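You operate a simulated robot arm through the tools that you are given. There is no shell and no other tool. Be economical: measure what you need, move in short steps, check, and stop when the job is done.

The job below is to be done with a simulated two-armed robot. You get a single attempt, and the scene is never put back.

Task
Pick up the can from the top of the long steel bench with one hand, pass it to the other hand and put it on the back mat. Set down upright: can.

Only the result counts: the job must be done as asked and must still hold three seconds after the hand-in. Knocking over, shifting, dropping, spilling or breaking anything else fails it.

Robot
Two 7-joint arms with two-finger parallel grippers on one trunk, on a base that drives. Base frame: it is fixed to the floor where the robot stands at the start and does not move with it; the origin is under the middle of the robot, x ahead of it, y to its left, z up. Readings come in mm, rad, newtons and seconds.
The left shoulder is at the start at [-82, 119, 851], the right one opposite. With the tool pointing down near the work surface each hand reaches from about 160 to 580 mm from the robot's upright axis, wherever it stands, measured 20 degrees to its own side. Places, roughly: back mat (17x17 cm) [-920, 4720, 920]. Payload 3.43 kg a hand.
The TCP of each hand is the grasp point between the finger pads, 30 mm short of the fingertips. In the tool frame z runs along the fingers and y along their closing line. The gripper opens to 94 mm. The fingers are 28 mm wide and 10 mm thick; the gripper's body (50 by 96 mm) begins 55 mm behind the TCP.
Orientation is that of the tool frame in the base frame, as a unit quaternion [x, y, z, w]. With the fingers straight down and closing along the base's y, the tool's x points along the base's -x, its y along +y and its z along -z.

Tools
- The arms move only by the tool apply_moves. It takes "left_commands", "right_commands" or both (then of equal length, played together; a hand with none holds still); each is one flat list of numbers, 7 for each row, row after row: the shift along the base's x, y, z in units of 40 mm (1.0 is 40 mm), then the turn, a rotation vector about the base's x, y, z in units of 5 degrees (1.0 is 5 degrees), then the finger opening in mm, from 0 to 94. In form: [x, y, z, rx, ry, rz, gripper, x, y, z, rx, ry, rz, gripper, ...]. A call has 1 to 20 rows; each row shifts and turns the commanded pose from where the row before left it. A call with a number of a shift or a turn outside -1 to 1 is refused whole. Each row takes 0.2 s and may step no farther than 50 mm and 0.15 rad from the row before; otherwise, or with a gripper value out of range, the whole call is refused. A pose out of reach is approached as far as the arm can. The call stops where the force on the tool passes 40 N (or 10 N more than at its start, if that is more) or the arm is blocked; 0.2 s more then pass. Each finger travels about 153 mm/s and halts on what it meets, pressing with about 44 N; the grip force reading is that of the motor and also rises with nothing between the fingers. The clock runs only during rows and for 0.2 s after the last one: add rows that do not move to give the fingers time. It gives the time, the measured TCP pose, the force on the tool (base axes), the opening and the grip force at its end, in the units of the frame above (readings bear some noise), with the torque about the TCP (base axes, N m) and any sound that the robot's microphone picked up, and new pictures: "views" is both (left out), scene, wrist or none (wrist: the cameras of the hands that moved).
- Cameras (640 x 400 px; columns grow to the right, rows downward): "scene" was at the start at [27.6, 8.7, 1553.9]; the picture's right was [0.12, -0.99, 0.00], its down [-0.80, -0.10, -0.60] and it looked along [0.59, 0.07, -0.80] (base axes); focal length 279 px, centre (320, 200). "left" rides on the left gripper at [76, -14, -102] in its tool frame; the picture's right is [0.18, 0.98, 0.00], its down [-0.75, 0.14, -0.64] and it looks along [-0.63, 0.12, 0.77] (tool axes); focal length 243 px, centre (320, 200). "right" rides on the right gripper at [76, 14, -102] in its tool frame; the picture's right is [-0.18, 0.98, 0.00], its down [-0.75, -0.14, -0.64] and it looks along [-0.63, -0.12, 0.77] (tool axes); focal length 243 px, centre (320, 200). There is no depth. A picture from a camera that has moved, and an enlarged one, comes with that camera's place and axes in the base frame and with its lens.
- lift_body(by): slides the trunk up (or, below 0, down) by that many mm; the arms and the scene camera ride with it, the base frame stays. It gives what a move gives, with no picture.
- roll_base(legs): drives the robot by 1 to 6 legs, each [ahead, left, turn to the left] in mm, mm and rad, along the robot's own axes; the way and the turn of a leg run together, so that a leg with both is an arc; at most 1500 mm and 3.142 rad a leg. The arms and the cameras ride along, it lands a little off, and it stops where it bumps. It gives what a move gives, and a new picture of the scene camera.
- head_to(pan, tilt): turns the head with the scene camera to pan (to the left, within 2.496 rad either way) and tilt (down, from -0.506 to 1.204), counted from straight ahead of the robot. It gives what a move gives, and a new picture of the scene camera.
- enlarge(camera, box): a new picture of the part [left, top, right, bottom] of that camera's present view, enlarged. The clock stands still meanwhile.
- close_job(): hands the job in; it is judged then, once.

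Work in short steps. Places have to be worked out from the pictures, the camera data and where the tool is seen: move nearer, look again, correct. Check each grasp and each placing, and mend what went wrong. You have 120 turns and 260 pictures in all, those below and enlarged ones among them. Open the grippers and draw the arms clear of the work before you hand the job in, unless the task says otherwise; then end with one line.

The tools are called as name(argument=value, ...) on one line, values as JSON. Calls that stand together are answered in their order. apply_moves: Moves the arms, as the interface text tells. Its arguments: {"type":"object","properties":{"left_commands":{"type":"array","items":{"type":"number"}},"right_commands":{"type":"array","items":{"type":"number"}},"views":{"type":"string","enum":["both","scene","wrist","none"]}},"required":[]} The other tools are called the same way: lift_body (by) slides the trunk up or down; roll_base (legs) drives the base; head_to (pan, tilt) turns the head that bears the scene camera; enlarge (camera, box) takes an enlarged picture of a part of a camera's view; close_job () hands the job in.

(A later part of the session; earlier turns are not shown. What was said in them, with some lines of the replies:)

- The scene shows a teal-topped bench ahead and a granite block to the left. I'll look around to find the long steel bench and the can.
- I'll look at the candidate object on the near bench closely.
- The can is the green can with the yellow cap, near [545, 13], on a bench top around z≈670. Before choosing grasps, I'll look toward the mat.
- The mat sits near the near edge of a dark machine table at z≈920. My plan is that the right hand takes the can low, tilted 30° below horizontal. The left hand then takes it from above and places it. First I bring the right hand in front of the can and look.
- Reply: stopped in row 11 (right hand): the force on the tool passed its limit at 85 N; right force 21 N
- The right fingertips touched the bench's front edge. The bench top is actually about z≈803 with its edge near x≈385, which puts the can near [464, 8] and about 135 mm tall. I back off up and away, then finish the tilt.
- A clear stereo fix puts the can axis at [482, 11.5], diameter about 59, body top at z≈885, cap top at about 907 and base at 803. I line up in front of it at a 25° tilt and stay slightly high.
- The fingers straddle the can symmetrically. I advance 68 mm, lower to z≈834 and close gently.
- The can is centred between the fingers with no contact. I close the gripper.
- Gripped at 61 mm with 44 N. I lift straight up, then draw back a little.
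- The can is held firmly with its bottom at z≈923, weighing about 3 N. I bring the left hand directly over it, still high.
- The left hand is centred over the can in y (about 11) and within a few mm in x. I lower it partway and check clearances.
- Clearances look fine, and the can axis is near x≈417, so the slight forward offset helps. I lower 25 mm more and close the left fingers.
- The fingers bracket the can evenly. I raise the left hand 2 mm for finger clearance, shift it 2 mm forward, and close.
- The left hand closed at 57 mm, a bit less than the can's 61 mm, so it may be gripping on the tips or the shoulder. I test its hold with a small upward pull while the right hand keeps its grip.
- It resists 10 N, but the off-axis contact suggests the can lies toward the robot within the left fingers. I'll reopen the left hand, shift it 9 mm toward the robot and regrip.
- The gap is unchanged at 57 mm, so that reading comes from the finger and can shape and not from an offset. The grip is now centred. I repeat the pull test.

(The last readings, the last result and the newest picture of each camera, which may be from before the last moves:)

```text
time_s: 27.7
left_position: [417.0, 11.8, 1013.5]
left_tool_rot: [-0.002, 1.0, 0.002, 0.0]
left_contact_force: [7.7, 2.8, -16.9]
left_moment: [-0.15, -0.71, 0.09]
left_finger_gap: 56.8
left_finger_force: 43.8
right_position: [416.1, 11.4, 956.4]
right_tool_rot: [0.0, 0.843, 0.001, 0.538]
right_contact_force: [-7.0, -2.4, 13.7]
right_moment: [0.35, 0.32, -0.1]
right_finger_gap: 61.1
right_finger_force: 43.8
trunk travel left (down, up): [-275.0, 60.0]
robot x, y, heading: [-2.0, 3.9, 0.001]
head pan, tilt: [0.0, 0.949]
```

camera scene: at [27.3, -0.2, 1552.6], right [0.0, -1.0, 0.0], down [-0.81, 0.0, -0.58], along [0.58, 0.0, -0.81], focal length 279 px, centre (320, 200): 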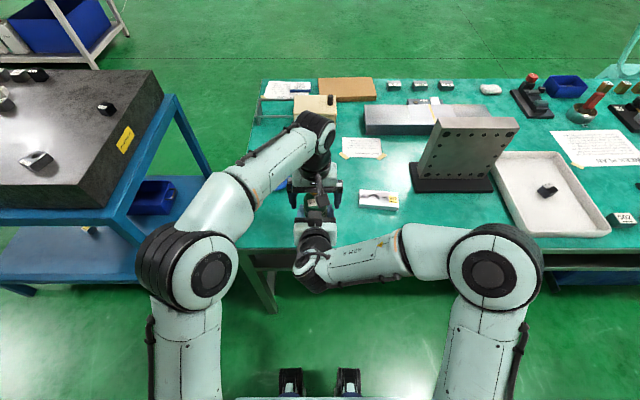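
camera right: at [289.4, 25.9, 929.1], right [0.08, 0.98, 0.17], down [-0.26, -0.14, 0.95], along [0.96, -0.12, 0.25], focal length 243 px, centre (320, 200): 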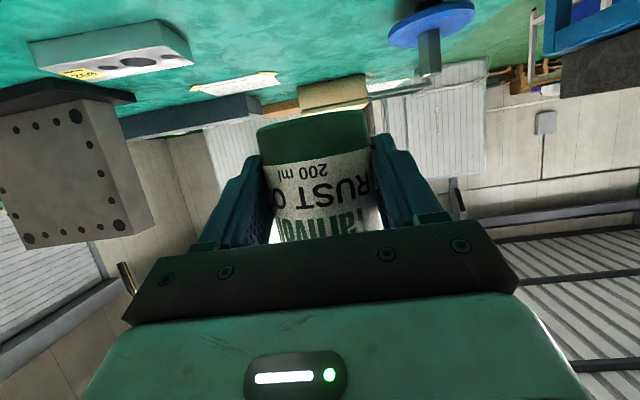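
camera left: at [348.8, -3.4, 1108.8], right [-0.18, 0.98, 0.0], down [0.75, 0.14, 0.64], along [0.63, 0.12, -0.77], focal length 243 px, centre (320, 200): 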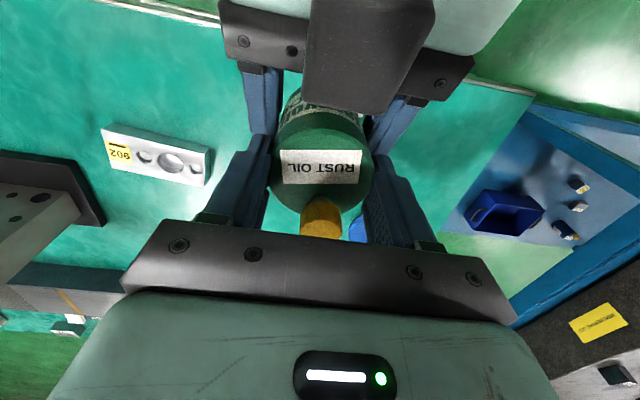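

It holds 17 N. I relax the pull, open the right hand and withdraw it straight back.

apply_moves(left_commands=[0, 0, -0.06, 0, 0, 0, 40, 0, 0, 0, 0, 0, 0, 40, 0, 0, 0, 0, 0, 0, 40, 0, 0, 0, 0, 0, 0, 40, 0, 0, 0, 0, 0, 0, 40, 0, 0, 0, 0, 0, 0, 40, 0, 0, 0, 0, 0, 0, 40, 0, 0, 0, 0, 0, 0, 40], right_commands=[0, 0, 0, 0, 0, 0, 40, 0, 0, 0, 0, 0, 0, 65, 0, 0, 0, 0, 0, 0, 90, 0, 0, 0, 0, 0, 0, 90, -0.4, 0, 0, 0, 0, 0, 90, -0.7, 0, 0, 0, 0, 0, 90, -0.8, 0, 0, 0, 0, 0, 90, -0.8, 0, 0, 0, 0, 0, 90], views="both")

enlarge(camera="right", box=[200, 60, 440, 240])

```text
time_s: 29.5
left_position: [416.3, 10.8, 1012.0]
left_tool_rot: [0.0, 1.0, 0.0, -0.001]
left_contact_force: [0.5, 0.3, -2.0]
left_moment: [0.02, 0.01, 0.01]
left_finger_gap: 56.8
left_finger_force: 43.6
right_position: [306.6, 10.7, 954.0]
right_tool_rot: [0.0, 0.844, -0.001, 0.537]
right_contact_force: [0.5, 0.5, 0.9]
right_moment: [-0.04, 0.01, 0.01]
right_finger_gap: 90.0
right_finger_force: 0.1
trunk travel left (down, up): [-275.0, 60.0]
robot x, y, heading: [1.4, -2.0, 0.001]
head pan, tilt: [0.0, 0.949]
camera scene: at [26.8, 0.0, 1552.6], right [0.0, -1.0, 0.0], down [-0.81, 0.0, -0.58], along [0.58, 0.0, -0.81], focal length 279 px, centre (320, 200)
camera right: at [181.3, 25.8, 929.4], right [0.08, 0.98, 0.17], down [-0.26, -0.14, 0.95], along [0.96, -0.12, 0.25], focal length 243 px, centre (320, 200)
camera left: at [339.5, -3.9, 1112.9], right [-0.18, 0.98, 0.0], down [0.75, 0.14, 0.64], along [0.63, 0.12, -0.77], focal length 243 px, centre (320, 200)
```

scene: 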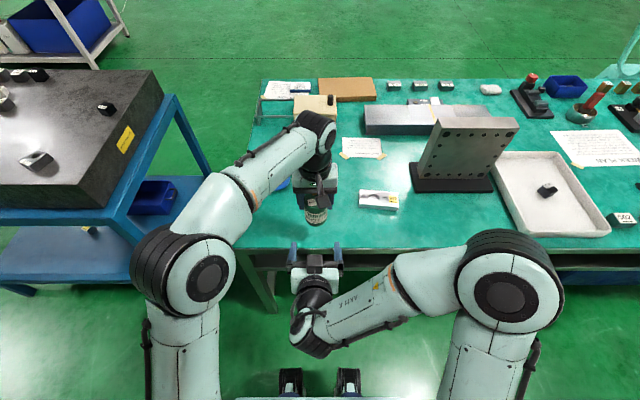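
right: 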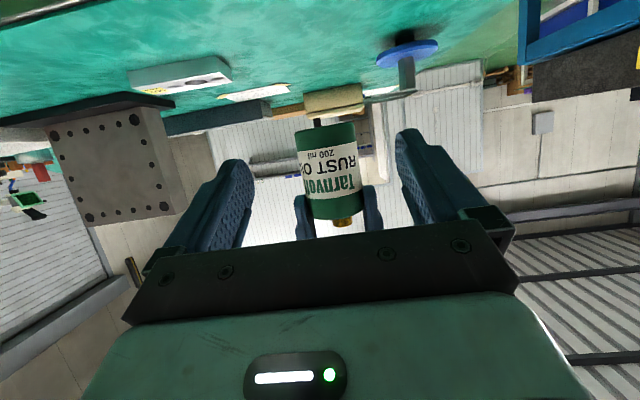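
left: 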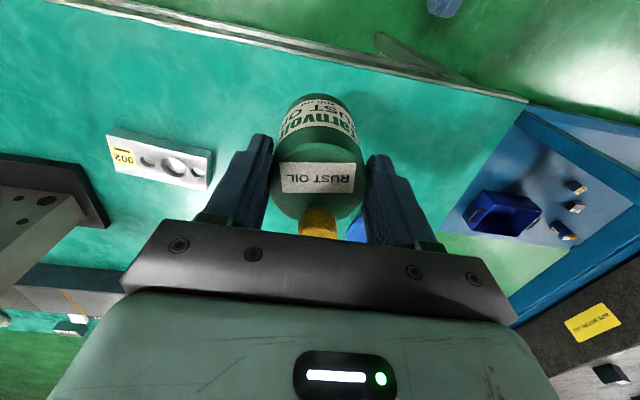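

```text
2.22 times, centred on (320, 150) of right
camera zoom: at [181.3, 25.8, 929.4], right [0.08, 0.98, 0.17], down [-0.26, -0.14, 0.95], along [0.96, -0.12, 0.25], focal length 539 px, centre (320, 311)
```

zoom: 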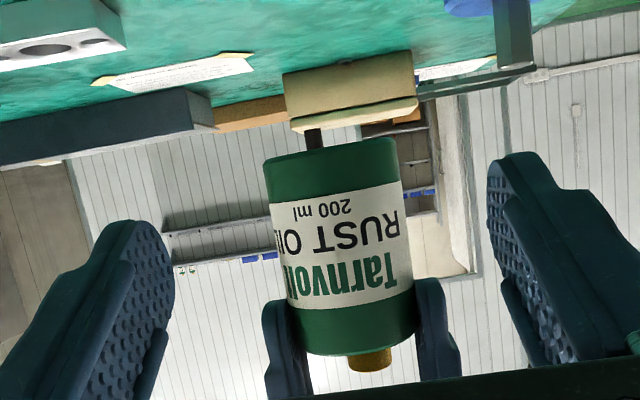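

The handover is complete: the can hangs upright from the left hand, bottom about 87 mm below the left TCP. I tuck both arms in for driving.

apply_moves(left_commands=[0, 0, 0.5, 0, 0, 0, 40, 0, 0.2, 0.5, 0, 0, 0, 40, -0.4, 0.4, 0.3, 0, 0, 0, 40, -0.4, 0.4, 0, 0, 0, 0, 40, -0.4, 0.4, 0, 0, 0, 0, 40, -0.4, 0.4, 0, 0, 0, 0, 40], right_commands=[0, -0.6, 0.2, 0, 1, 0, 90, 0, -0.6, 0.2, 0, 1, 0, 90, 0, -0.6, 0.2, 0, 1, 0, 90, 0, -0.6, 0.2, 0, 1, 0, 90, 0, -0.6, 0.2, 0, 1, 0, 90, 0, -0.6, 0.2, 0, 1, 0, 90], views="wrist")

roll_base(legs=[[-250, 0, 0], [0, 0, 1.5708]])

head_to(pan=0.1, tilt=0.35)

```text
time_s: 30.9
left_position: [351.2, 82.6, 1063.3]
left_tool_rot: [0.0, 1.0, 0.0, 0.0]
left_contact_force: [-1.1, 0.4, -2.3]
left_moment: [0.03, 0.06, 0.04]
left_finger_gap: 56.5
left_finger_force: 44.1
right_position: [306.2, -132.4, 1002.9]
right_tool_rot: [0.0, 0.954, 0.0, 0.3]
right_contact_force: [0.5, -0.6, -0.2]
right_moment: [-0.05, -0.05, 0.04]
right_finger_gap: 90.0
right_finger_force: 0.1
trunk travel left (down, up): [-275.0, 60.0]
robot x, y, heading: [1.1, -3.0, 0.0]
head pan, tilt: [0.0, 0.949]
camera right: at [184.8, -117.8, 1043.6], right [0.15, 0.98, 0.11], down [0.25, -0.14, 0.96], along [0.96, -0.12, -0.27], focal length 243 px, centre (320, 200)
camera left: at [274.7, 67.8, 1164.5], right [-0.18, 0.98, 0.0], down [0.75, 0.14, 0.64], along [0.63, 0.12, -0.77], focal length 243 px, centre (320, 200)
```

right: 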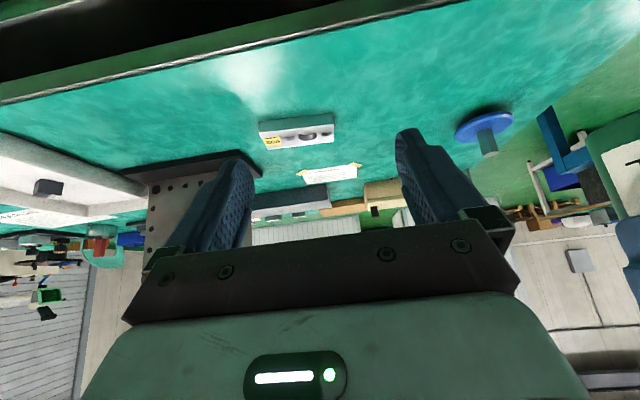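
left: 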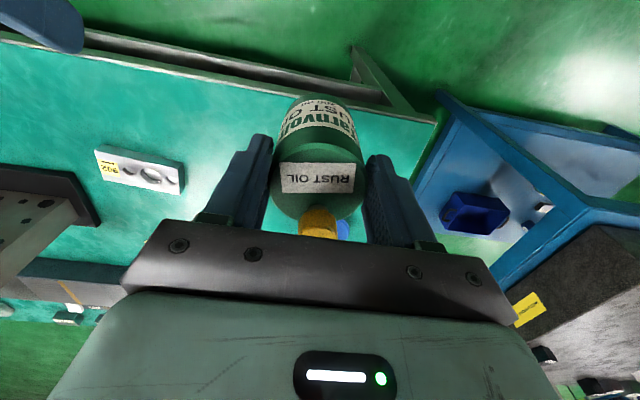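

```text
time_s: 36.5
left_position: [-329.9, 351.8, 1063.7]
left_tool_rot: [0.707, -0.707, 0.001, 0.0]
left_contact_force: [0.8, 0.4, -2.4]
left_moment: [-0.03, -0.02, 0.01]
left_finger_gap: 56.4
left_finger_force: 43.6
right_position: [-115.1, 307.2, 1002.5]
right_tool_rot: [-0.674, 0.675, 0.211, 0.213]
right_contact_force: [0.3, -0.5, -0.1]
right_moment: [0.03, 0.02, 0.04]
right_finger_gap: 90.0
right_finger_force: 0.1
trunk travel left (down, up): [-275.0, 60.0]
robot x, y, heading: [-248.8, 2.5, 1.57]
head pan, tilt: [0.0, 0.949]
camera scene: at [-249.8, 28.7, 1552.6], right [1.0, 0.0, 0.0], down [0.0, -0.81, -0.58], along [0.0, 0.58, -0.81], focal length 279 px, centre (320, 200)
```

scene: 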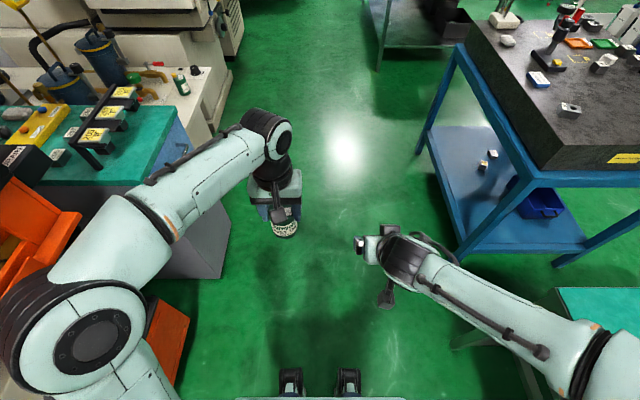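

```text
time_s: 37.5
left_position: [-330.3, 350.9, 1064.0]
left_tool_rot: [-0.707, 0.707, -0.001, -0.001]
left_contact_force: [0.5, 0.3, -2.9]
left_moment: [-0.05, -0.02, 0.0]
left_finger_gap: 56.7
left_finger_force: 44.0
right_position: [-115.2, 307.4, 1002.7]
right_tool_rot: [-0.675, 0.675, 0.211, 0.212]
right_contact_force: [0.5, -0.4, 0.1]
right_moment: [-0.01, -0.01, 0.04]
right_finger_gap: 90.2
right_finger_force: 0.0
trunk travel left (down, up): [-275.0, 60.0]
robot x, y, heading: [-244.4, 1.0, 1.571]
head pan, tilt: [0.099, 0.351]
camera scene: at [-259.1, 48.7, 1603.7], right [1.0, 0.1, 0.0], down [0.03, -0.34, -0.94], along [-0.09, 0.93, -0.34], focal length 279 px, centre (320, 200)
```

scene: 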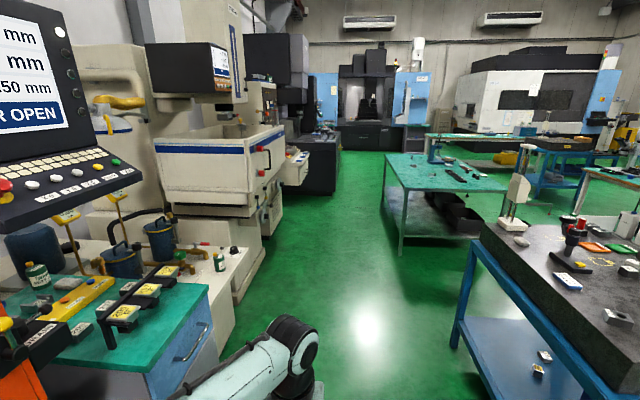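

The lane ahead is clear between the cabinet (x≈-800) and the benches (x≥290). I drive ahead with a slight shift right to y≈3000.

roll_base(legs=[[1500, -80, 0], [1500, 0, 0]])

head_to(pan=0.35, tilt=0.4)

```text
refused: leg 1 is longer than a leg can be; nothing moved
```

```text
time_s: 38.3
left_position: [-330.5, 351.8, 1064.5]
left_tool_rot: [0.707, -0.707, 0.001, 0.001]
left_contact_force: [-1.3, 0.4, -2.8]
left_moment: [-0.04, 0.02, 0.01]
left_finger_gap: 56.8
left_finger_force: 44.3
right_position: [-115.1, 306.5, 1002.3]
right_tool_rot: [-0.674, 0.675, 0.211, 0.214]
right_contact_force: [-0.4, -0.2, 0.3]
right_moment: [0.0, 0.02, 0.04]
right_finger_gap: 90.1
right_finger_force: 0.1
trunk travel left (down, up): [-275.0, 60.0]
robot x, y, heading: [-245.4, 3.5, 1.573]
head pan, tilt: [0.351, 0.4]
camera scene: at [-281.6, 43.0, 1599.3], right [0.94, 0.34, 0.0], down [0.13, -0.37, -0.92], along [-0.32, 0.87, -0.39], focal length 279 px, centre (320, 200)
```

scene: 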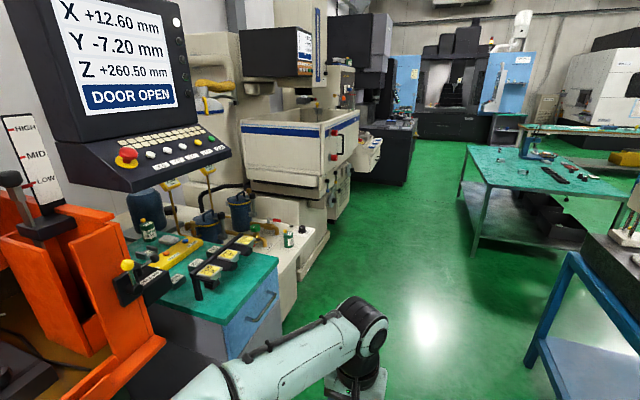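

The first leg was just over the length limit. I drive in slightly shorter legs.

roll_base(legs=[[1400, -80, 0], [1400, 0, 0]])

head_to(pan=0.35, tilt=0.45)

```text
time_s: 51.9
left_position: [-285.9, 3160.8, 1063.2]
left_tool_rot: [0.714, -0.7, 0.001, 0.001]
left_contact_force: [-0.1, -0.3, -2.5]
left_moment: [-0.03, 0.02, 0.03]
left_finger_gap: 56.7
left_finger_force: 44.0
right_position: [-71.9, 3118.3, 1001.9]
right_tool_rot: [0.682, -0.667, -0.213, -0.21]
right_contact_force: [0.5, 0.0, -0.6]
right_moment: [0.0, 0.0, -0.02]
right_finger_gap: 90.1
right_finger_force: 0.0
trunk travel left (down, up): [-275.0, 60.0]
robot x, y, heading: [-197.8, 2811.6, 1.588]
head pan, tilt: [0.351, 0.4]
camera scene: at [-232.8, 2852.4, 1599.3], right [0.93, 0.36, 0.0], down [0.14, -0.36, -0.92], along [-0.33, 0.86, -0.39], focal length 279 px, centre (320, 200)
```

scene: 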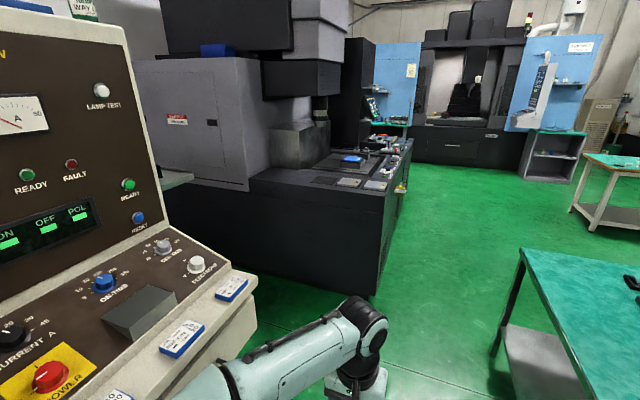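

```text
time_s: 52.5
left_position: [-287.8, 3160.6, 1063.8]
left_tool_rot: [0.714, -0.7, 0.0, 0.001]
left_contact_force: [0.8, -0.1, -2.1]
left_moment: [-0.06, 0.01, 0.01]
left_finger_gap: 56.7
left_finger_force: 44.2
right_position: [-71.6, 3119.5, 1003.7]
right_tool_rot: [0.681, -0.668, -0.214, -0.211]
right_contact_force: [-0.2, 0.7, 0.1]
right_moment: [0.01, 0.0, 0.0]
right_finger_gap: 90.1
right_finger_force: 0.1
trunk travel left (down, up): [-275.0, 60.0]
robot x, y, heading: [-196.8, 2806.9, 1.588]
head pan, tilt: [0.351, 0.45]
camera scene: at [-232.5, 2851.7, 1594.6], right [0.93, 0.36, 0.0], down [0.16, -0.41, -0.9], along [-0.33, 0.84, -0.44], focal length 279 px, centre (320, 200)
```

scene: 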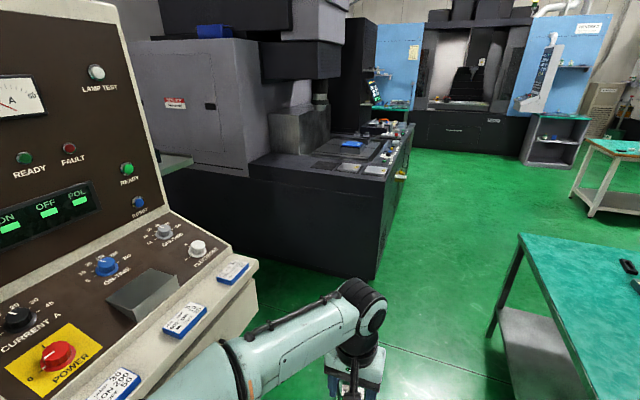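

The gap between the panel (ends y≈3560) and the machine (front y≈4650) is about 1 m. I enlarge the mat area.

enlarge(camera="scene", box=[260, 110, 420, 210])

```text
4.00 times, centred on (340, 160) of scene
camera zoom: at [-232.5, 2851.7, 1594.6], right [0.93, 0.36, 0.0], down [0.16, -0.41, -0.9], along [-0.33, 0.84, -0.44], focal length 1118 px, centre (240, 360)
```

zoom: 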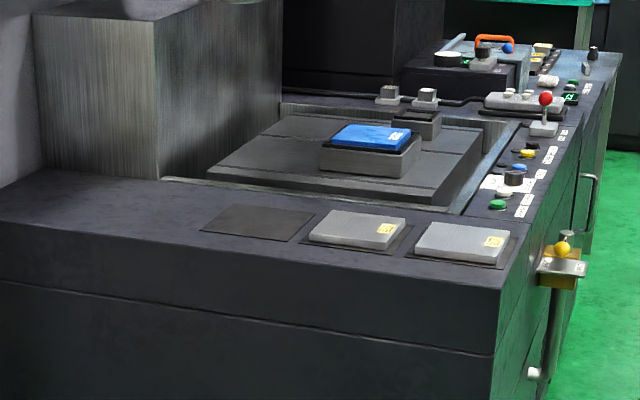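

The leftmost, empty dark mat near [-922, 4690] matches the back mat; its neighbours carry grey plates. I drive forward to y≈3850, strafe partway left and look again.

roll_base(legs=[[1040, 0, -0.017], [0, 350, 0]])

head_to(pan=0.5, tilt=0.7)

```text
time_s: 61.1
left_position: [-640.1, 4197.2, 1063.8]
left_tool_rot: [0.709, -0.705, 0.0, 0.001]
left_contact_force: [0.0, -0.2, -3.1]
left_moment: [-0.06, 0.01, -0.01]
left_finger_gap: 56.5
left_finger_force: 44.2
right_position: [-423.8, 4152.7, 1002.6]
right_tool_rot: [0.676, -0.673, -0.212, -0.212]
right_contact_force: [-0.1, 0.4, 0.7]
right_moment: [-0.01, -0.02, -0.02]
right_finger_gap: 89.9
right_finger_force: 0.1
trunk travel left (down, up): [-275.0, 60.0]
robot x, y, heading: [-556.4, 3846.0, 1.576]
head pan, tilt: [0.351, 0.45]
camera scene: at [-589.7, 3887.8, 1594.6], right [0.94, 0.35, 0.0], down [0.15, -0.41, -0.9], along [-0.31, 0.84, -0.44], focal length 279 px, centre (320, 200)
```

scene: 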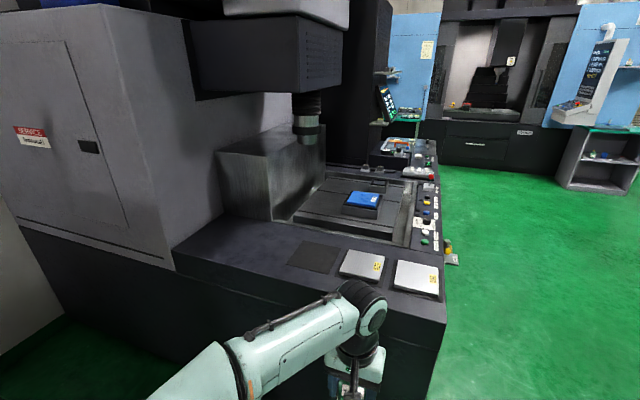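

```text
time_s: 61.8
left_position: [-639.8, 4197.1, 1063.7]
left_tool_rot: [0.708, -0.706, 0.001, 0.001]
left_contact_force: [-0.2, 0.2, -2.6]
left_moment: [-0.01, -0.02, -0.01]
left_finger_gap: 56.8
left_finger_force: 43.7
right_position: [-423.7, 4153.2, 1001.2]
right_tool_rot: [0.676, -0.674, -0.212, -0.212]
right_contact_force: [-0.1, 0.9, -0.4]
right_moment: [0.0, -0.01, 0.0]
right_finger_gap: 89.8
right_finger_force: 0.1
trunk travel left (down, up): [-275.0, 60.0]
robot x, y, heading: [-557.9, 3849.2, 1.571]
head pan, tilt: [0.499, 0.7]
camera scene: at [-598.4, 3876.0, 1572.5], right [0.88, 0.48, 0.0], down [0.31, -0.56, -0.77], along [-0.37, 0.67, -0.64], focal length 279 px, centre (320, 200)
```

scene: 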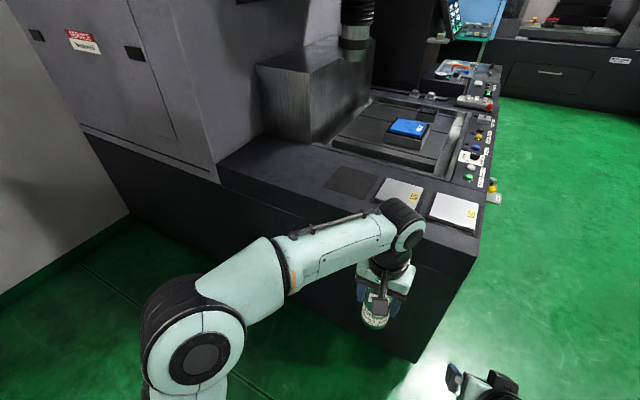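

The mat centre is at about [-917, 4716], the table front at y≈4553, and the machine column is well left. I strafe left 242, then go ahead 376.

roll_base(legs=[[0, 242, 0], [376, 0, 0]])

head_to(pan=0.2, tilt=0.9)

```text
time_s: 66.6
left_position: [-883.7, 4572.3, 1063.5]
left_tool_rot: [0.709, -0.706, 0.0, 0.0]
left_contact_force: [-0.1, 0.0, -2.2]
left_moment: [-0.05, -0.01, -0.01]
left_finger_gap: 56.9
left_finger_force: 43.1
right_position: [-669.8, 4528.3, 1002.5]
right_tool_rot: [0.676, -0.673, -0.212, -0.213]
right_contact_force: [-0.8, 0.6, 0.5]
right_moment: [-0.05, 0.02, 0.02]
right_finger_gap: 89.8
right_finger_force: 0.0
trunk travel left (down, up): [-275.0, 60.0]
robot x, y, heading: [-801.5, 4221.2, 1.577]
head pan, tilt: [0.499, 0.7]
camera scene: at [-843.4, 4251.2, 1572.4], right [0.88, 0.48, 0.0], down [0.31, -0.56, -0.76], along [-0.37, 0.67, -0.64], focal length 279 px, centre (320, 200)
```

scene: 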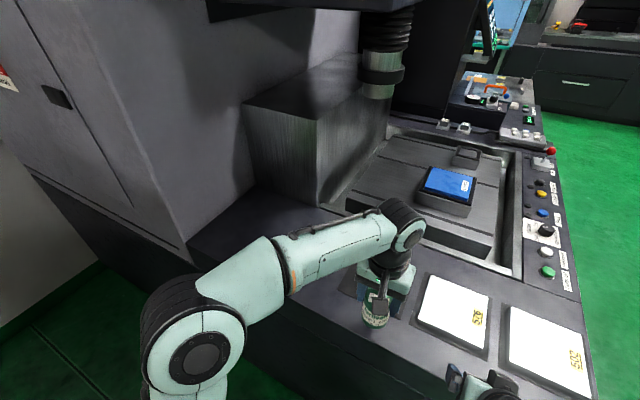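

```text
time_s: 67.4
left_position: [-884.9, 4572.3, 1063.9]
left_tool_rot: [0.709, -0.705, 0.001, 0.001]
left_contact_force: [0.4, -0.2, -1.5]
left_moment: [-0.03, 0.02, 0.01]
left_finger_gap: 56.7
left_finger_force: 43.6
right_position: [-669.7, 4527.6, 1002.9]
right_tool_rot: [0.676, -0.673, -0.212, -0.212]
right_contact_force: [-0.4, -0.4, -0.1]
right_moment: [-0.02, 0.0, 0.04]
right_finger_gap: 90.1
right_finger_force: 0.1
trunk travel left (down, up): [-275.0, 60.0]
robot x, y, heading: [-804.8, 4217.8, 1.578]
head pan, tilt: [0.201, 0.901]
camera scene: at [-817.9, 4250.2, 1556.3], right [0.98, 0.2, 0.0], down [0.16, -0.77, -0.62], along [-0.13, 0.61, -0.78], focal length 279 px, centre (320, 200)
```

scene: 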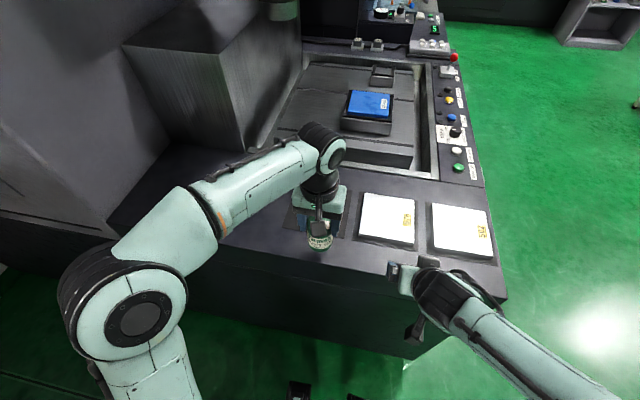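

The hand is just short of the mat. I enlarge to fix the mat's outline.

enlarge(camera="scene", box=[250, 160, 410, 260])

enlarge(camera="left", box=[0, 0, 640, 400])

```text
4.00 times, centred on (330, 210) of scene
camera zoom: at [-817.9, 4250.2, 1556.3], right [0.98, 0.2, 0.0], down [0.16, -0.77, -0.62], along [-0.13, 0.61, -0.78], focal length 1118 px, centre (280, 160)
```

zoom: 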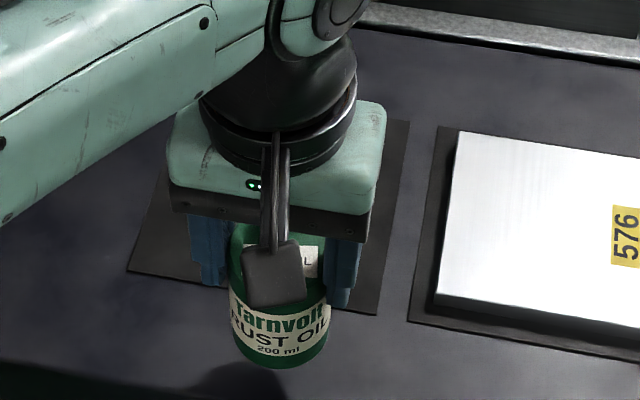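

```text
1.00 times, centred on (320, 200) of left (not enlarged: the box is as wide or as high as the picture)
camera zoom: at [-870.6, 4495.7, 1164.5], right [-0.98, -0.19, 0.0], down [-0.14, 0.75, 0.64], along [-0.12, 0.63, -0.77], focal length 243 px, centre (320, 200)
```

zoom: 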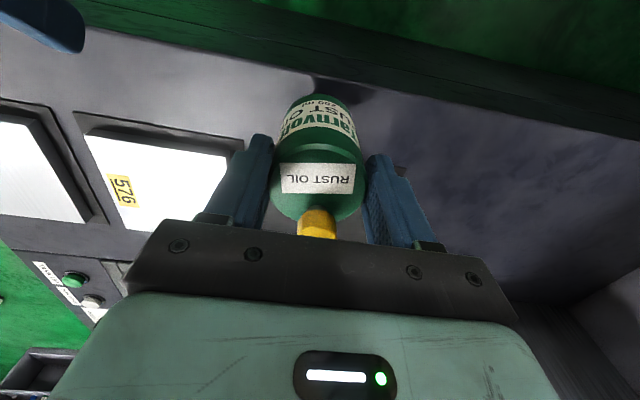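

The mat corners give its centre at [-918, 4713] with a side of 169. I move the can over it at the current height.

apply_moves(left_commands=[-0.168, 0.704, 0, 0, 0, 0, 40, -0.168, 0.704, 0, 0, 0, 0, 40, -0.168, 0.704, 0, 0, 0, 0, 40, -0.168, 0.704, 0, 0, 0, 0, 40, -0.168, 0.704, 0, 0, 0, 0, 40, 0, 0, 0, 0, 0, 0, 40], views="both")

enlarge(camera="scene", box=[230, 140, 390, 240])

```text
time_s: 68.8
left_position: [-918.1, 4713.5, 1062.7]
left_tool_rot: [0.709, -0.705, 0.0, 0.001]
left_contact_force: [0.0, -0.2, -2.0]
left_moment: [0.0, 0.05, -0.01]
left_finger_gap: 56.5
left_finger_force: 43.6
right_position: [-670.3, 4527.1, 1003.2]
right_tool_rot: [0.675, -0.674, -0.211, -0.213]
right_contact_force: [-0.7, -1.0, 0.6]
right_moment: [0.04, -0.01, 0.01]
right_finger_gap: 90.1
right_finger_force: 0.0
trunk travel left (down, up): [-275.0, 60.0]
robot x, y, heading: [-798.4, 4220.6, 1.574]
head pan, tilt: [0.201, 0.901]
camera scene: at [-818.0, 4249.6, 1556.3], right [0.98, 0.2, 0.0], down [0.16, -0.77, -0.62], along [-0.13, 0.61, -0.78], focal length 279 px, centre (320, 200)
camera left: at [-904.0, 4636.1, 1164.3], right [-0.98, -0.19, 0.0], down [-0.14, 0.75, 0.64], along [-0.12, 0.63, -0.77], focal length 243 px, centre (320, 200)
```

scene: 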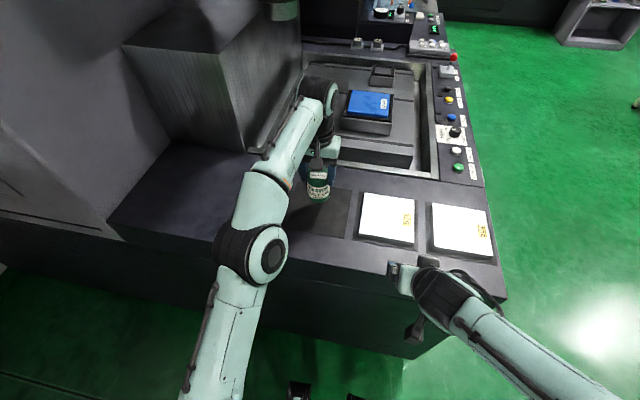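
left: 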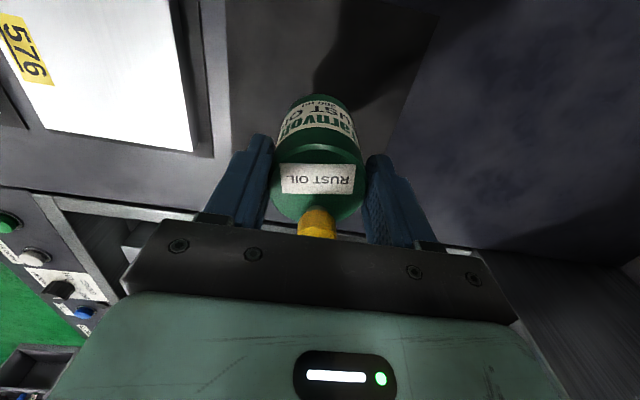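

```text
4.00 times, centred on (310, 190) of scene
camera zoom: at [-818.0, 4249.6, 1556.3], right [0.98, 0.2, 0.0], down [0.16, -0.77, -0.62], along [-0.13, 0.61, -0.78], focal length 1118 px, centre (360, 240)
```

zoom: 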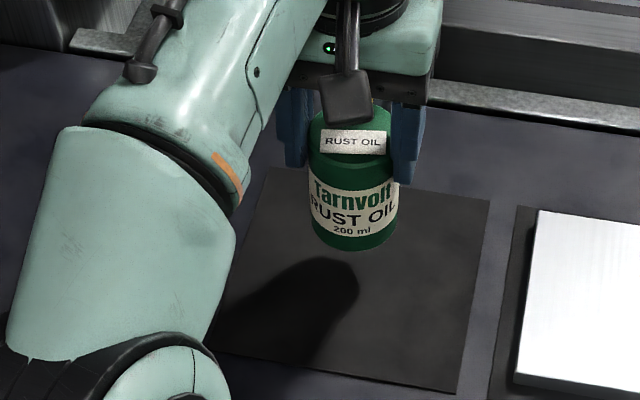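

The can is over the mat's centre. I lower 46 mm and check before the touch-down.

apply_moves(left_commands=[0, 0, -0.4, 0, 0, 0, 40, 0, 0, -0.4, 0, 0, 0, 40, 0, 0, -0.35, 0, 0, 0, 40, 0, 0, 0, 0, 0, 0, 40], views="none")

enlarge(camera="scene", box=[230, 140, 390, 240])

```text
time_s: 69.8
left_position: [-919.9, 4712.5, 1018.0]
left_tool_rot: [0.709, -0.705, 0.001, 0.001]
left_contact_force: [0.7, -0.4, -2.8]
left_moment: [-0.04, -0.03, 0.0]
left_finger_gap: 56.8
left_finger_force: 43.5
right_position: [-669.7, 4527.3, 1002.9]
right_tool_rot: [0.676, -0.673, -0.212, -0.211]
right_contact_force: [-0.8, -0.7, 0.0]
right_moment: [0.02, 0.02, 0.0]
right_finger_gap: 90.0
right_finger_force: 0.0
trunk travel left (down, up): [-275.0, 60.0]
robot x, y, heading: [-799.7, 4217.2, 1.577]
head pan, tilt: [0.201, 0.901]
```

```text
4.00 times, centred on (310, 190) of scene
camera zoom: at [-817.8, 4250.4, 1556.3], right [0.98, 0.2, 0.0], down [0.16, -0.77, -0.62], along [-0.13, 0.61, -0.78], focal length 1118 px, centre (360, 240)
```

zoom: 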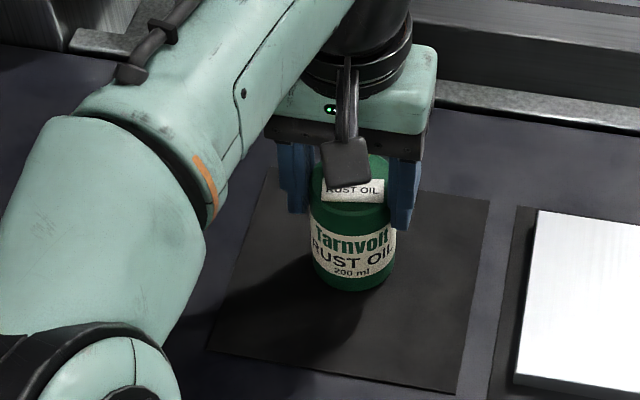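

The can is about 10 mm above the mat and centred. I lower in 2 mm rows and watch the force.

apply_moves(left_commands=[0, 0, -0.05, 0, 0, 0, 40, 0, 0, -0.05, 0, 0, 0, 40, 0, 0, -0.05, 0, 0, 0, 40, 0, 0, -0.05, 0, 0, 0, 40], views="none")

```text
time_s: 70.8
left_position: [-919.2, 4712.0, 1013.0]
left_tool_rot: [0.709, -0.705, -0.002, -0.004]
left_contact_force: [-1.5, -1.3, 23.0]
left_moment: [-0.45, 0.24, -0.03]
left_finger_gap: 56.8
left_finger_force: 43.7
right_position: [-669.1, 4527.1, 1004.0]
right_tool_rot: [0.676, -0.673, -0.213, -0.212]
right_contact_force: [-0.1, 0.0, 0.5]
right_moment: [0.01, 0.0, -0.01]
right_finger_gap: 90.1
right_finger_force: 0.0
trunk travel left (down, up): [-275.0, 60.0]
robot x, y, heading: [-801.3, 4221.4, 1.575]
head pan, tilt: [0.201, 0.901]
```

Touch-down shows 23 N of upward force. I ease up about 3 mm to unload before opening.

apply_moves(left_commands=[0, 0, 0.06, 0, 0, 0, 40, 0, 0, 0, 0, 0, 0, 40], views="none")

enlarge(camera="scene", box=[270, 160, 370, 220])

```text
time_s: 71.4
left_position: [-917.5, 4713.1, 1013.9]
left_tool_rot: [0.709, -0.705, -0.001, 0.0]
left_contact_force: [-2.3, 1.1, 19.0]
left_moment: [0.37, -0.03, 0.08]
left_finger_gap: 56.7
left_finger_force: 44.1
right_position: [-668.8, 4527.6, 1003.2]
right_tool_rot: [0.676, -0.673, -0.213, -0.213]
right_contact_force: [0.3, 0.2, 0.2]
right_moment: [0.0, -0.02, 0.0]
right_finger_gap: 89.9
right_finger_force: 0.1
trunk travel left (down, up): [-275.0, 60.0]
robot x, y, heading: [-801.5, 4219.1, 1.574]
head pan, tilt: [0.201, 0.901]
```

```text
6.40 times, centred on (320, 190) of scene
camera zoom: at [-817.7, 4248.8, 1556.3], right [0.98, 0.2, 0.0], down [0.16, -0.77, -0.62], along [-0.13, 0.61, -0.78], focal length 1788 px, centre (320, 264)
```

zoom: 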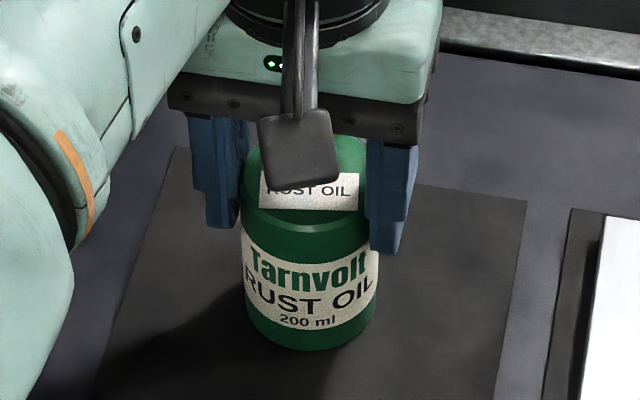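

It still shows 19 N, so I ease up 1.6 mm more.

apply_moves(left_commands=[0, 0, 0.04, 0, 0, 0, 40, 0, 0, 0, 0, 0, 0, 40], views="none")

```text
time_s: 72.0
left_position: [-918.2, 4712.3, 1013.3]
left_tool_rot: [0.709, -0.706, 0.0, 0.002]
left_contact_force: [-1.4, 4.3, 10.1]
left_moment: [0.72, 0.06, 0.06]
left_finger_gap: 56.7
left_finger_force: 44.4
right_position: [-669.9, 4527.7, 1001.7]
right_tool_rot: [0.676, -0.673, -0.212, -0.212]
right_contact_force: [-0.4, -0.2, 0.0]
right_moment: [0.0, -0.01, 0.03]
right_finger_gap: 90.4
right_finger_force: 0.0
trunk travel left (down, up): [-275.0, 60.0]
robot x, y, heading: [-802.2, 4219.3, 1.574]
head pan, tilt: [0.201, 0.901]
```

Now 10 N and falling. One more small ease.

apply_moves(left_commands=[0, 0, 0.025, 0, 0, 0, 40, 0, 0, 0, 0, 0, 0, 40], views="none")

```text
time_s: 72.6
left_position: [-918.4, 4712.5, 1014.5]
left_tool_rot: [0.708, -0.706, 0.001, 0.002]
left_contact_force: [-0.8, 0.8, 1.4]
left_moment: [0.2, 0.0, 0.02]
left_finger_gap: 56.8
left_finger_force: 43.8
right_position: [-670.1, 4527.0, 1002.4]
right_tool_rot: [0.676, -0.673, -0.213, -0.212]
right_contact_force: [-0.2, -0.7, -0.5]
right_moment: [0.0, 0.01, -0.02]
right_finger_gap: 90.1
right_finger_force: 0.0
trunk travel left (down, up): [-275.0, 60.0]
robot x, y, heading: [-801.3, 4219.0, 1.571]
head pan, tilt: [0.201, 0.901]
```

The can is resting with near-zero load. I open slowly, without moving.

apply_moves(left_commands=[0, 0, 0, 0, 0, 0, 60, 0, 0, 0, 0, 0, 0, 68, 0, 0, 0, 0, 0, 0, 80, 0, 0, 0, 0, 0, 0, 94, 0, 0, 0, 0, 0, 0, 94], views="wrist")

enlarge(camera="scene", box=[270, 160, 370, 220])

```text
time_s: 73.8
left_position: [-918.5, 4713.2, 1013.9]
left_tool_rot: [0.709, -0.705, 0.0, 0.001]
left_contact_force: [-0.4, -0.3, 0.5]
left_moment: [-0.02, -0.01, -0.03]
left_finger_gap: 93.8
left_finger_force: 0.0
right_position: [-670.8, 4528.5, 1002.6]
right_tool_rot: [0.676, -0.673, -0.211, -0.213]
right_contact_force: [0.6, 0.2, -0.1]
right_moment: [0.02, -0.02, 0.0]
right_finger_gap: 89.9
right_finger_force: 0.1
trunk travel left (down, up): [-275.0, 60.0]
robot x, y, heading: [-802.6, 4225.1, 1.576]
head pan, tilt: [0.201, 0.901]
camera left: at [-903.9, 4636.5, 1115.6], right [-0.98, -0.19, 0.0], down [-0.14, 0.75, 0.64], along [-0.12, 0.63, -0.77], focal length 243 px, centre (320, 200)
```

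left: 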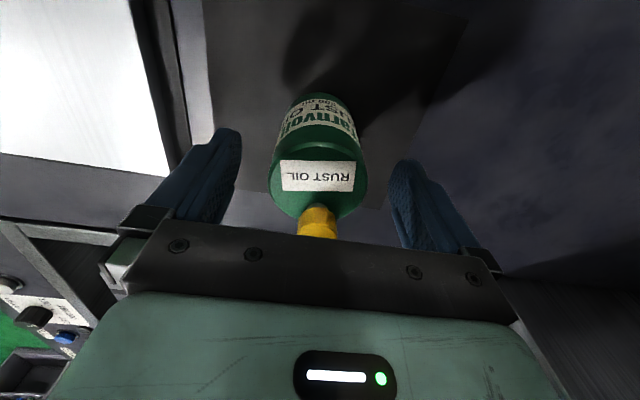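

```text
6.40 times, centred on (320, 190) of scene
camera zoom: at [-817.8, 4250.2, 1556.3], right [0.98, 0.2, 0.0], down [0.16, -0.77, -0.62], along [-0.13, 0.61, -0.78], focal length 1788 px, centre (320, 264)
```

zoom: 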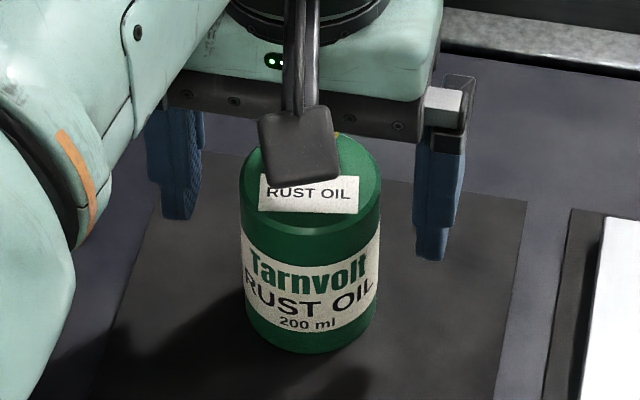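

The can stands upright and free. I raise the left hand straight up and then draw it back, lifting the camera arm clear of the cap too.

apply_moves(left_commands=[0, 0, 0.4, 0, 0, 0, 94, 0, 0, 0.8, 0, 0, 0, 94, 0, 0, 0.9, 0, 0, 0, 94, 0, 0, 0.9, 0, 0, 0, 94, 0, -0.7, 0, 0, 0, 0, 94, 0, -0.8, 0, 0, 0, 0, 94, 0, -0.8, 0, 0, 0, 0, 94, 0, -0.8, 0, 0, 0, 0, 94, 0, -0.8, 0, 0, 0, 0, 94], views="scene")

enlarge(camera="scene", box=[250, 120, 410, 220])

```text
time_s: 75.8
left_position: [-913.8, 4530.7, 1118.8]
left_tool_rot: [0.709, -0.705, 0.0, 0.0]
left_contact_force: [-0.5, 0.0, -0.3]
left_moment: [0.0, 0.01, 0.02]
left_finger_gap: 94.2
left_finger_force: 0.1
left hand out of reach, approached as far as the arm can: row 3, 4
right_position: [-669.7, 4526.6, 1002.5]
right_tool_rot: [0.676, -0.672, -0.214, -0.212]
right_contact_force: [0.0, -0.5, -0.9]
right_moment: [0.0, 0.02, 0.01]
right_finger_gap: 89.9
right_finger_force: 0.0
trunk travel left (down, up): [-275.0, 60.0]
robot x, y, heading: [-803.6, 4220.9, 1.578]
head pan, tilt: [0.201, 0.901]
camera scene: at [-818.0, 4249.2, 1556.3], right [0.98, 0.2, 0.0], down [0.16, -0.77, -0.62], along [-0.13, 0.61, -0.78], focal length 279 px, centre (320, 200)
```

scene: 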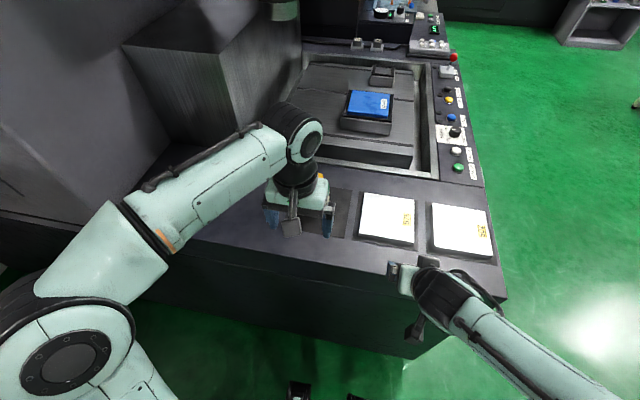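

```text
4.00 times, centred on (330, 170) of scene
camera zoom: at [-818.0, 4249.2, 1556.3], right [0.98, 0.2, 0.0], down [0.16, -0.77, -0.62], along [-0.13, 0.61, -0.78], focal length 1118 px, centre (280, 320)
```

zoom: 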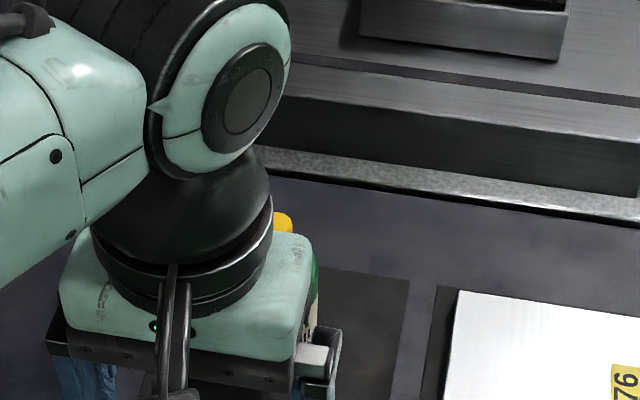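

The hand is clear of the can but blocks the view. I back the base off 350 mm and check the final state.

roll_base(legs=[[-350, 0, 0]])

head_to(pan=0.2, tilt=0.65)

enlarge(camera="scene", box=[220, 120, 420, 245])

```text
time_s: 78.0
left_position: [-912.5, 4186.8, 1118.0]
left_tool_rot: [0.709, -0.705, 0.001, 0.0]
left_contact_force: [-0.3, 0.3, 0.6]
left_moment: [0.03, 0.01, -0.01]
left_finger_gap: 94.0
left_finger_force: 0.2
right_position: [-668.3, 4180.7, 1002.8]
right_tool_rot: [0.677, -0.672, -0.212, -0.212]
right_contact_force: [-0.9, -0.3, -0.6]
right_moment: [-0.05, 0.0, 0.01]
right_finger_gap: 90.1
right_finger_force: 0.0
trunk travel left (down, up): [-275.0, 60.0]
robot x, y, heading: [-801.0, 3877.4, 1.576]
head pan, tilt: [0.201, 0.901]
camera scene: at [-816.0, 3903.4, 1556.3], right [0.98, 0.2, 0.0], down [0.16, -0.77, -0.62], along [-0.13, 0.61, -0.78], focal length 279 px, centre (320, 200)
```

scene: 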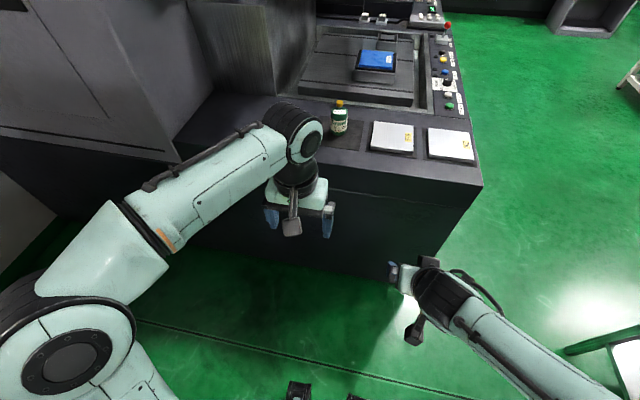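

```text
time_s: 78.8
left_position: [-912.3, 4187.7, 1118.0]
left_tool_rot: [0.709, -0.706, 0.001, 0.001]
left_contact_force: [0.4, -1.0, 0.0]
left_moment: [-0.01, 0.01, 0.04]
left_finger_gap: 94.1
left_finger_force: 0.0
right_position: [-667.7, 4181.8, 1002.7]
right_tool_rot: [0.677, -0.673, -0.212, -0.212]
right_contact_force: [-1.5, -0.3, 0.3]
right_moment: [0.01, -0.01, 0.02]
right_finger_gap: 90.1
right_finger_force: 0.1
trunk travel left (down, up): [-275.0, 60.0]
robot x, y, heading: [-799.4, 3871.3, 1.573]
head pan, tilt: [0.201, 0.649]
camera scene: at [-818.4, 3915.0, 1576.7], right [0.98, 0.2, 0.0], down [0.12, -0.59, -0.8], along [-0.16, 0.78, -0.61], focal length 279 px, centre (320, 200)
```

scene: 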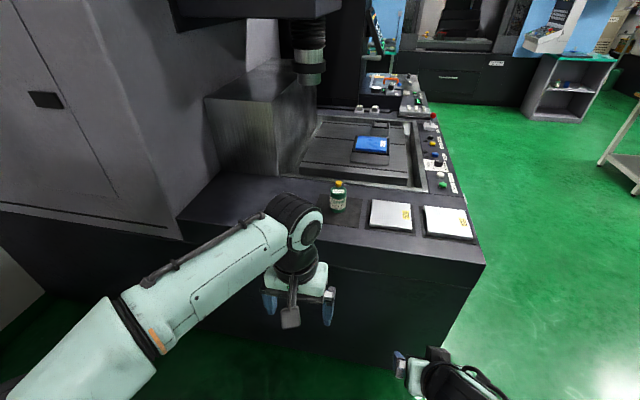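

```text
3.20 times, centred on (320, 182) of scene
camera zoom: at [-818.4, 3915.0, 1576.7], right [0.98, 0.2, 0.0], down [0.12, -0.59, -0.8], along [-0.16, 0.78, -0.61], focal length 894 px, centre (320, 256)
```

zoom: 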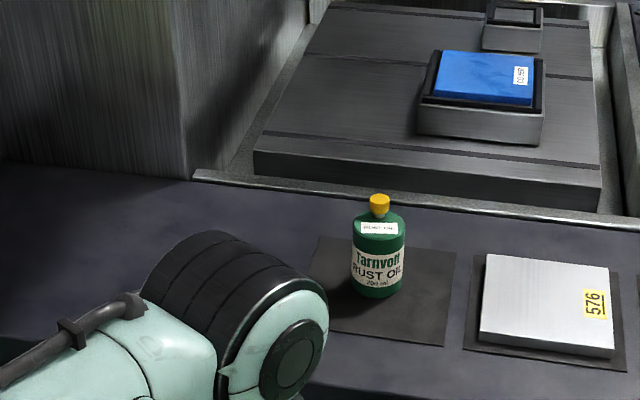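

The can stands upright in the middle of the back mat, nothing else has moved there, and both hands are open and clear. I hand the job in.

close_job()

```text
The job is handed in.
```

The can was picked up with the right hand, passed to the left, and now stands upright in the middle of the back mat; early on the right fingertips hit the bench's front edge (85 N peak), with nothing seen to move.
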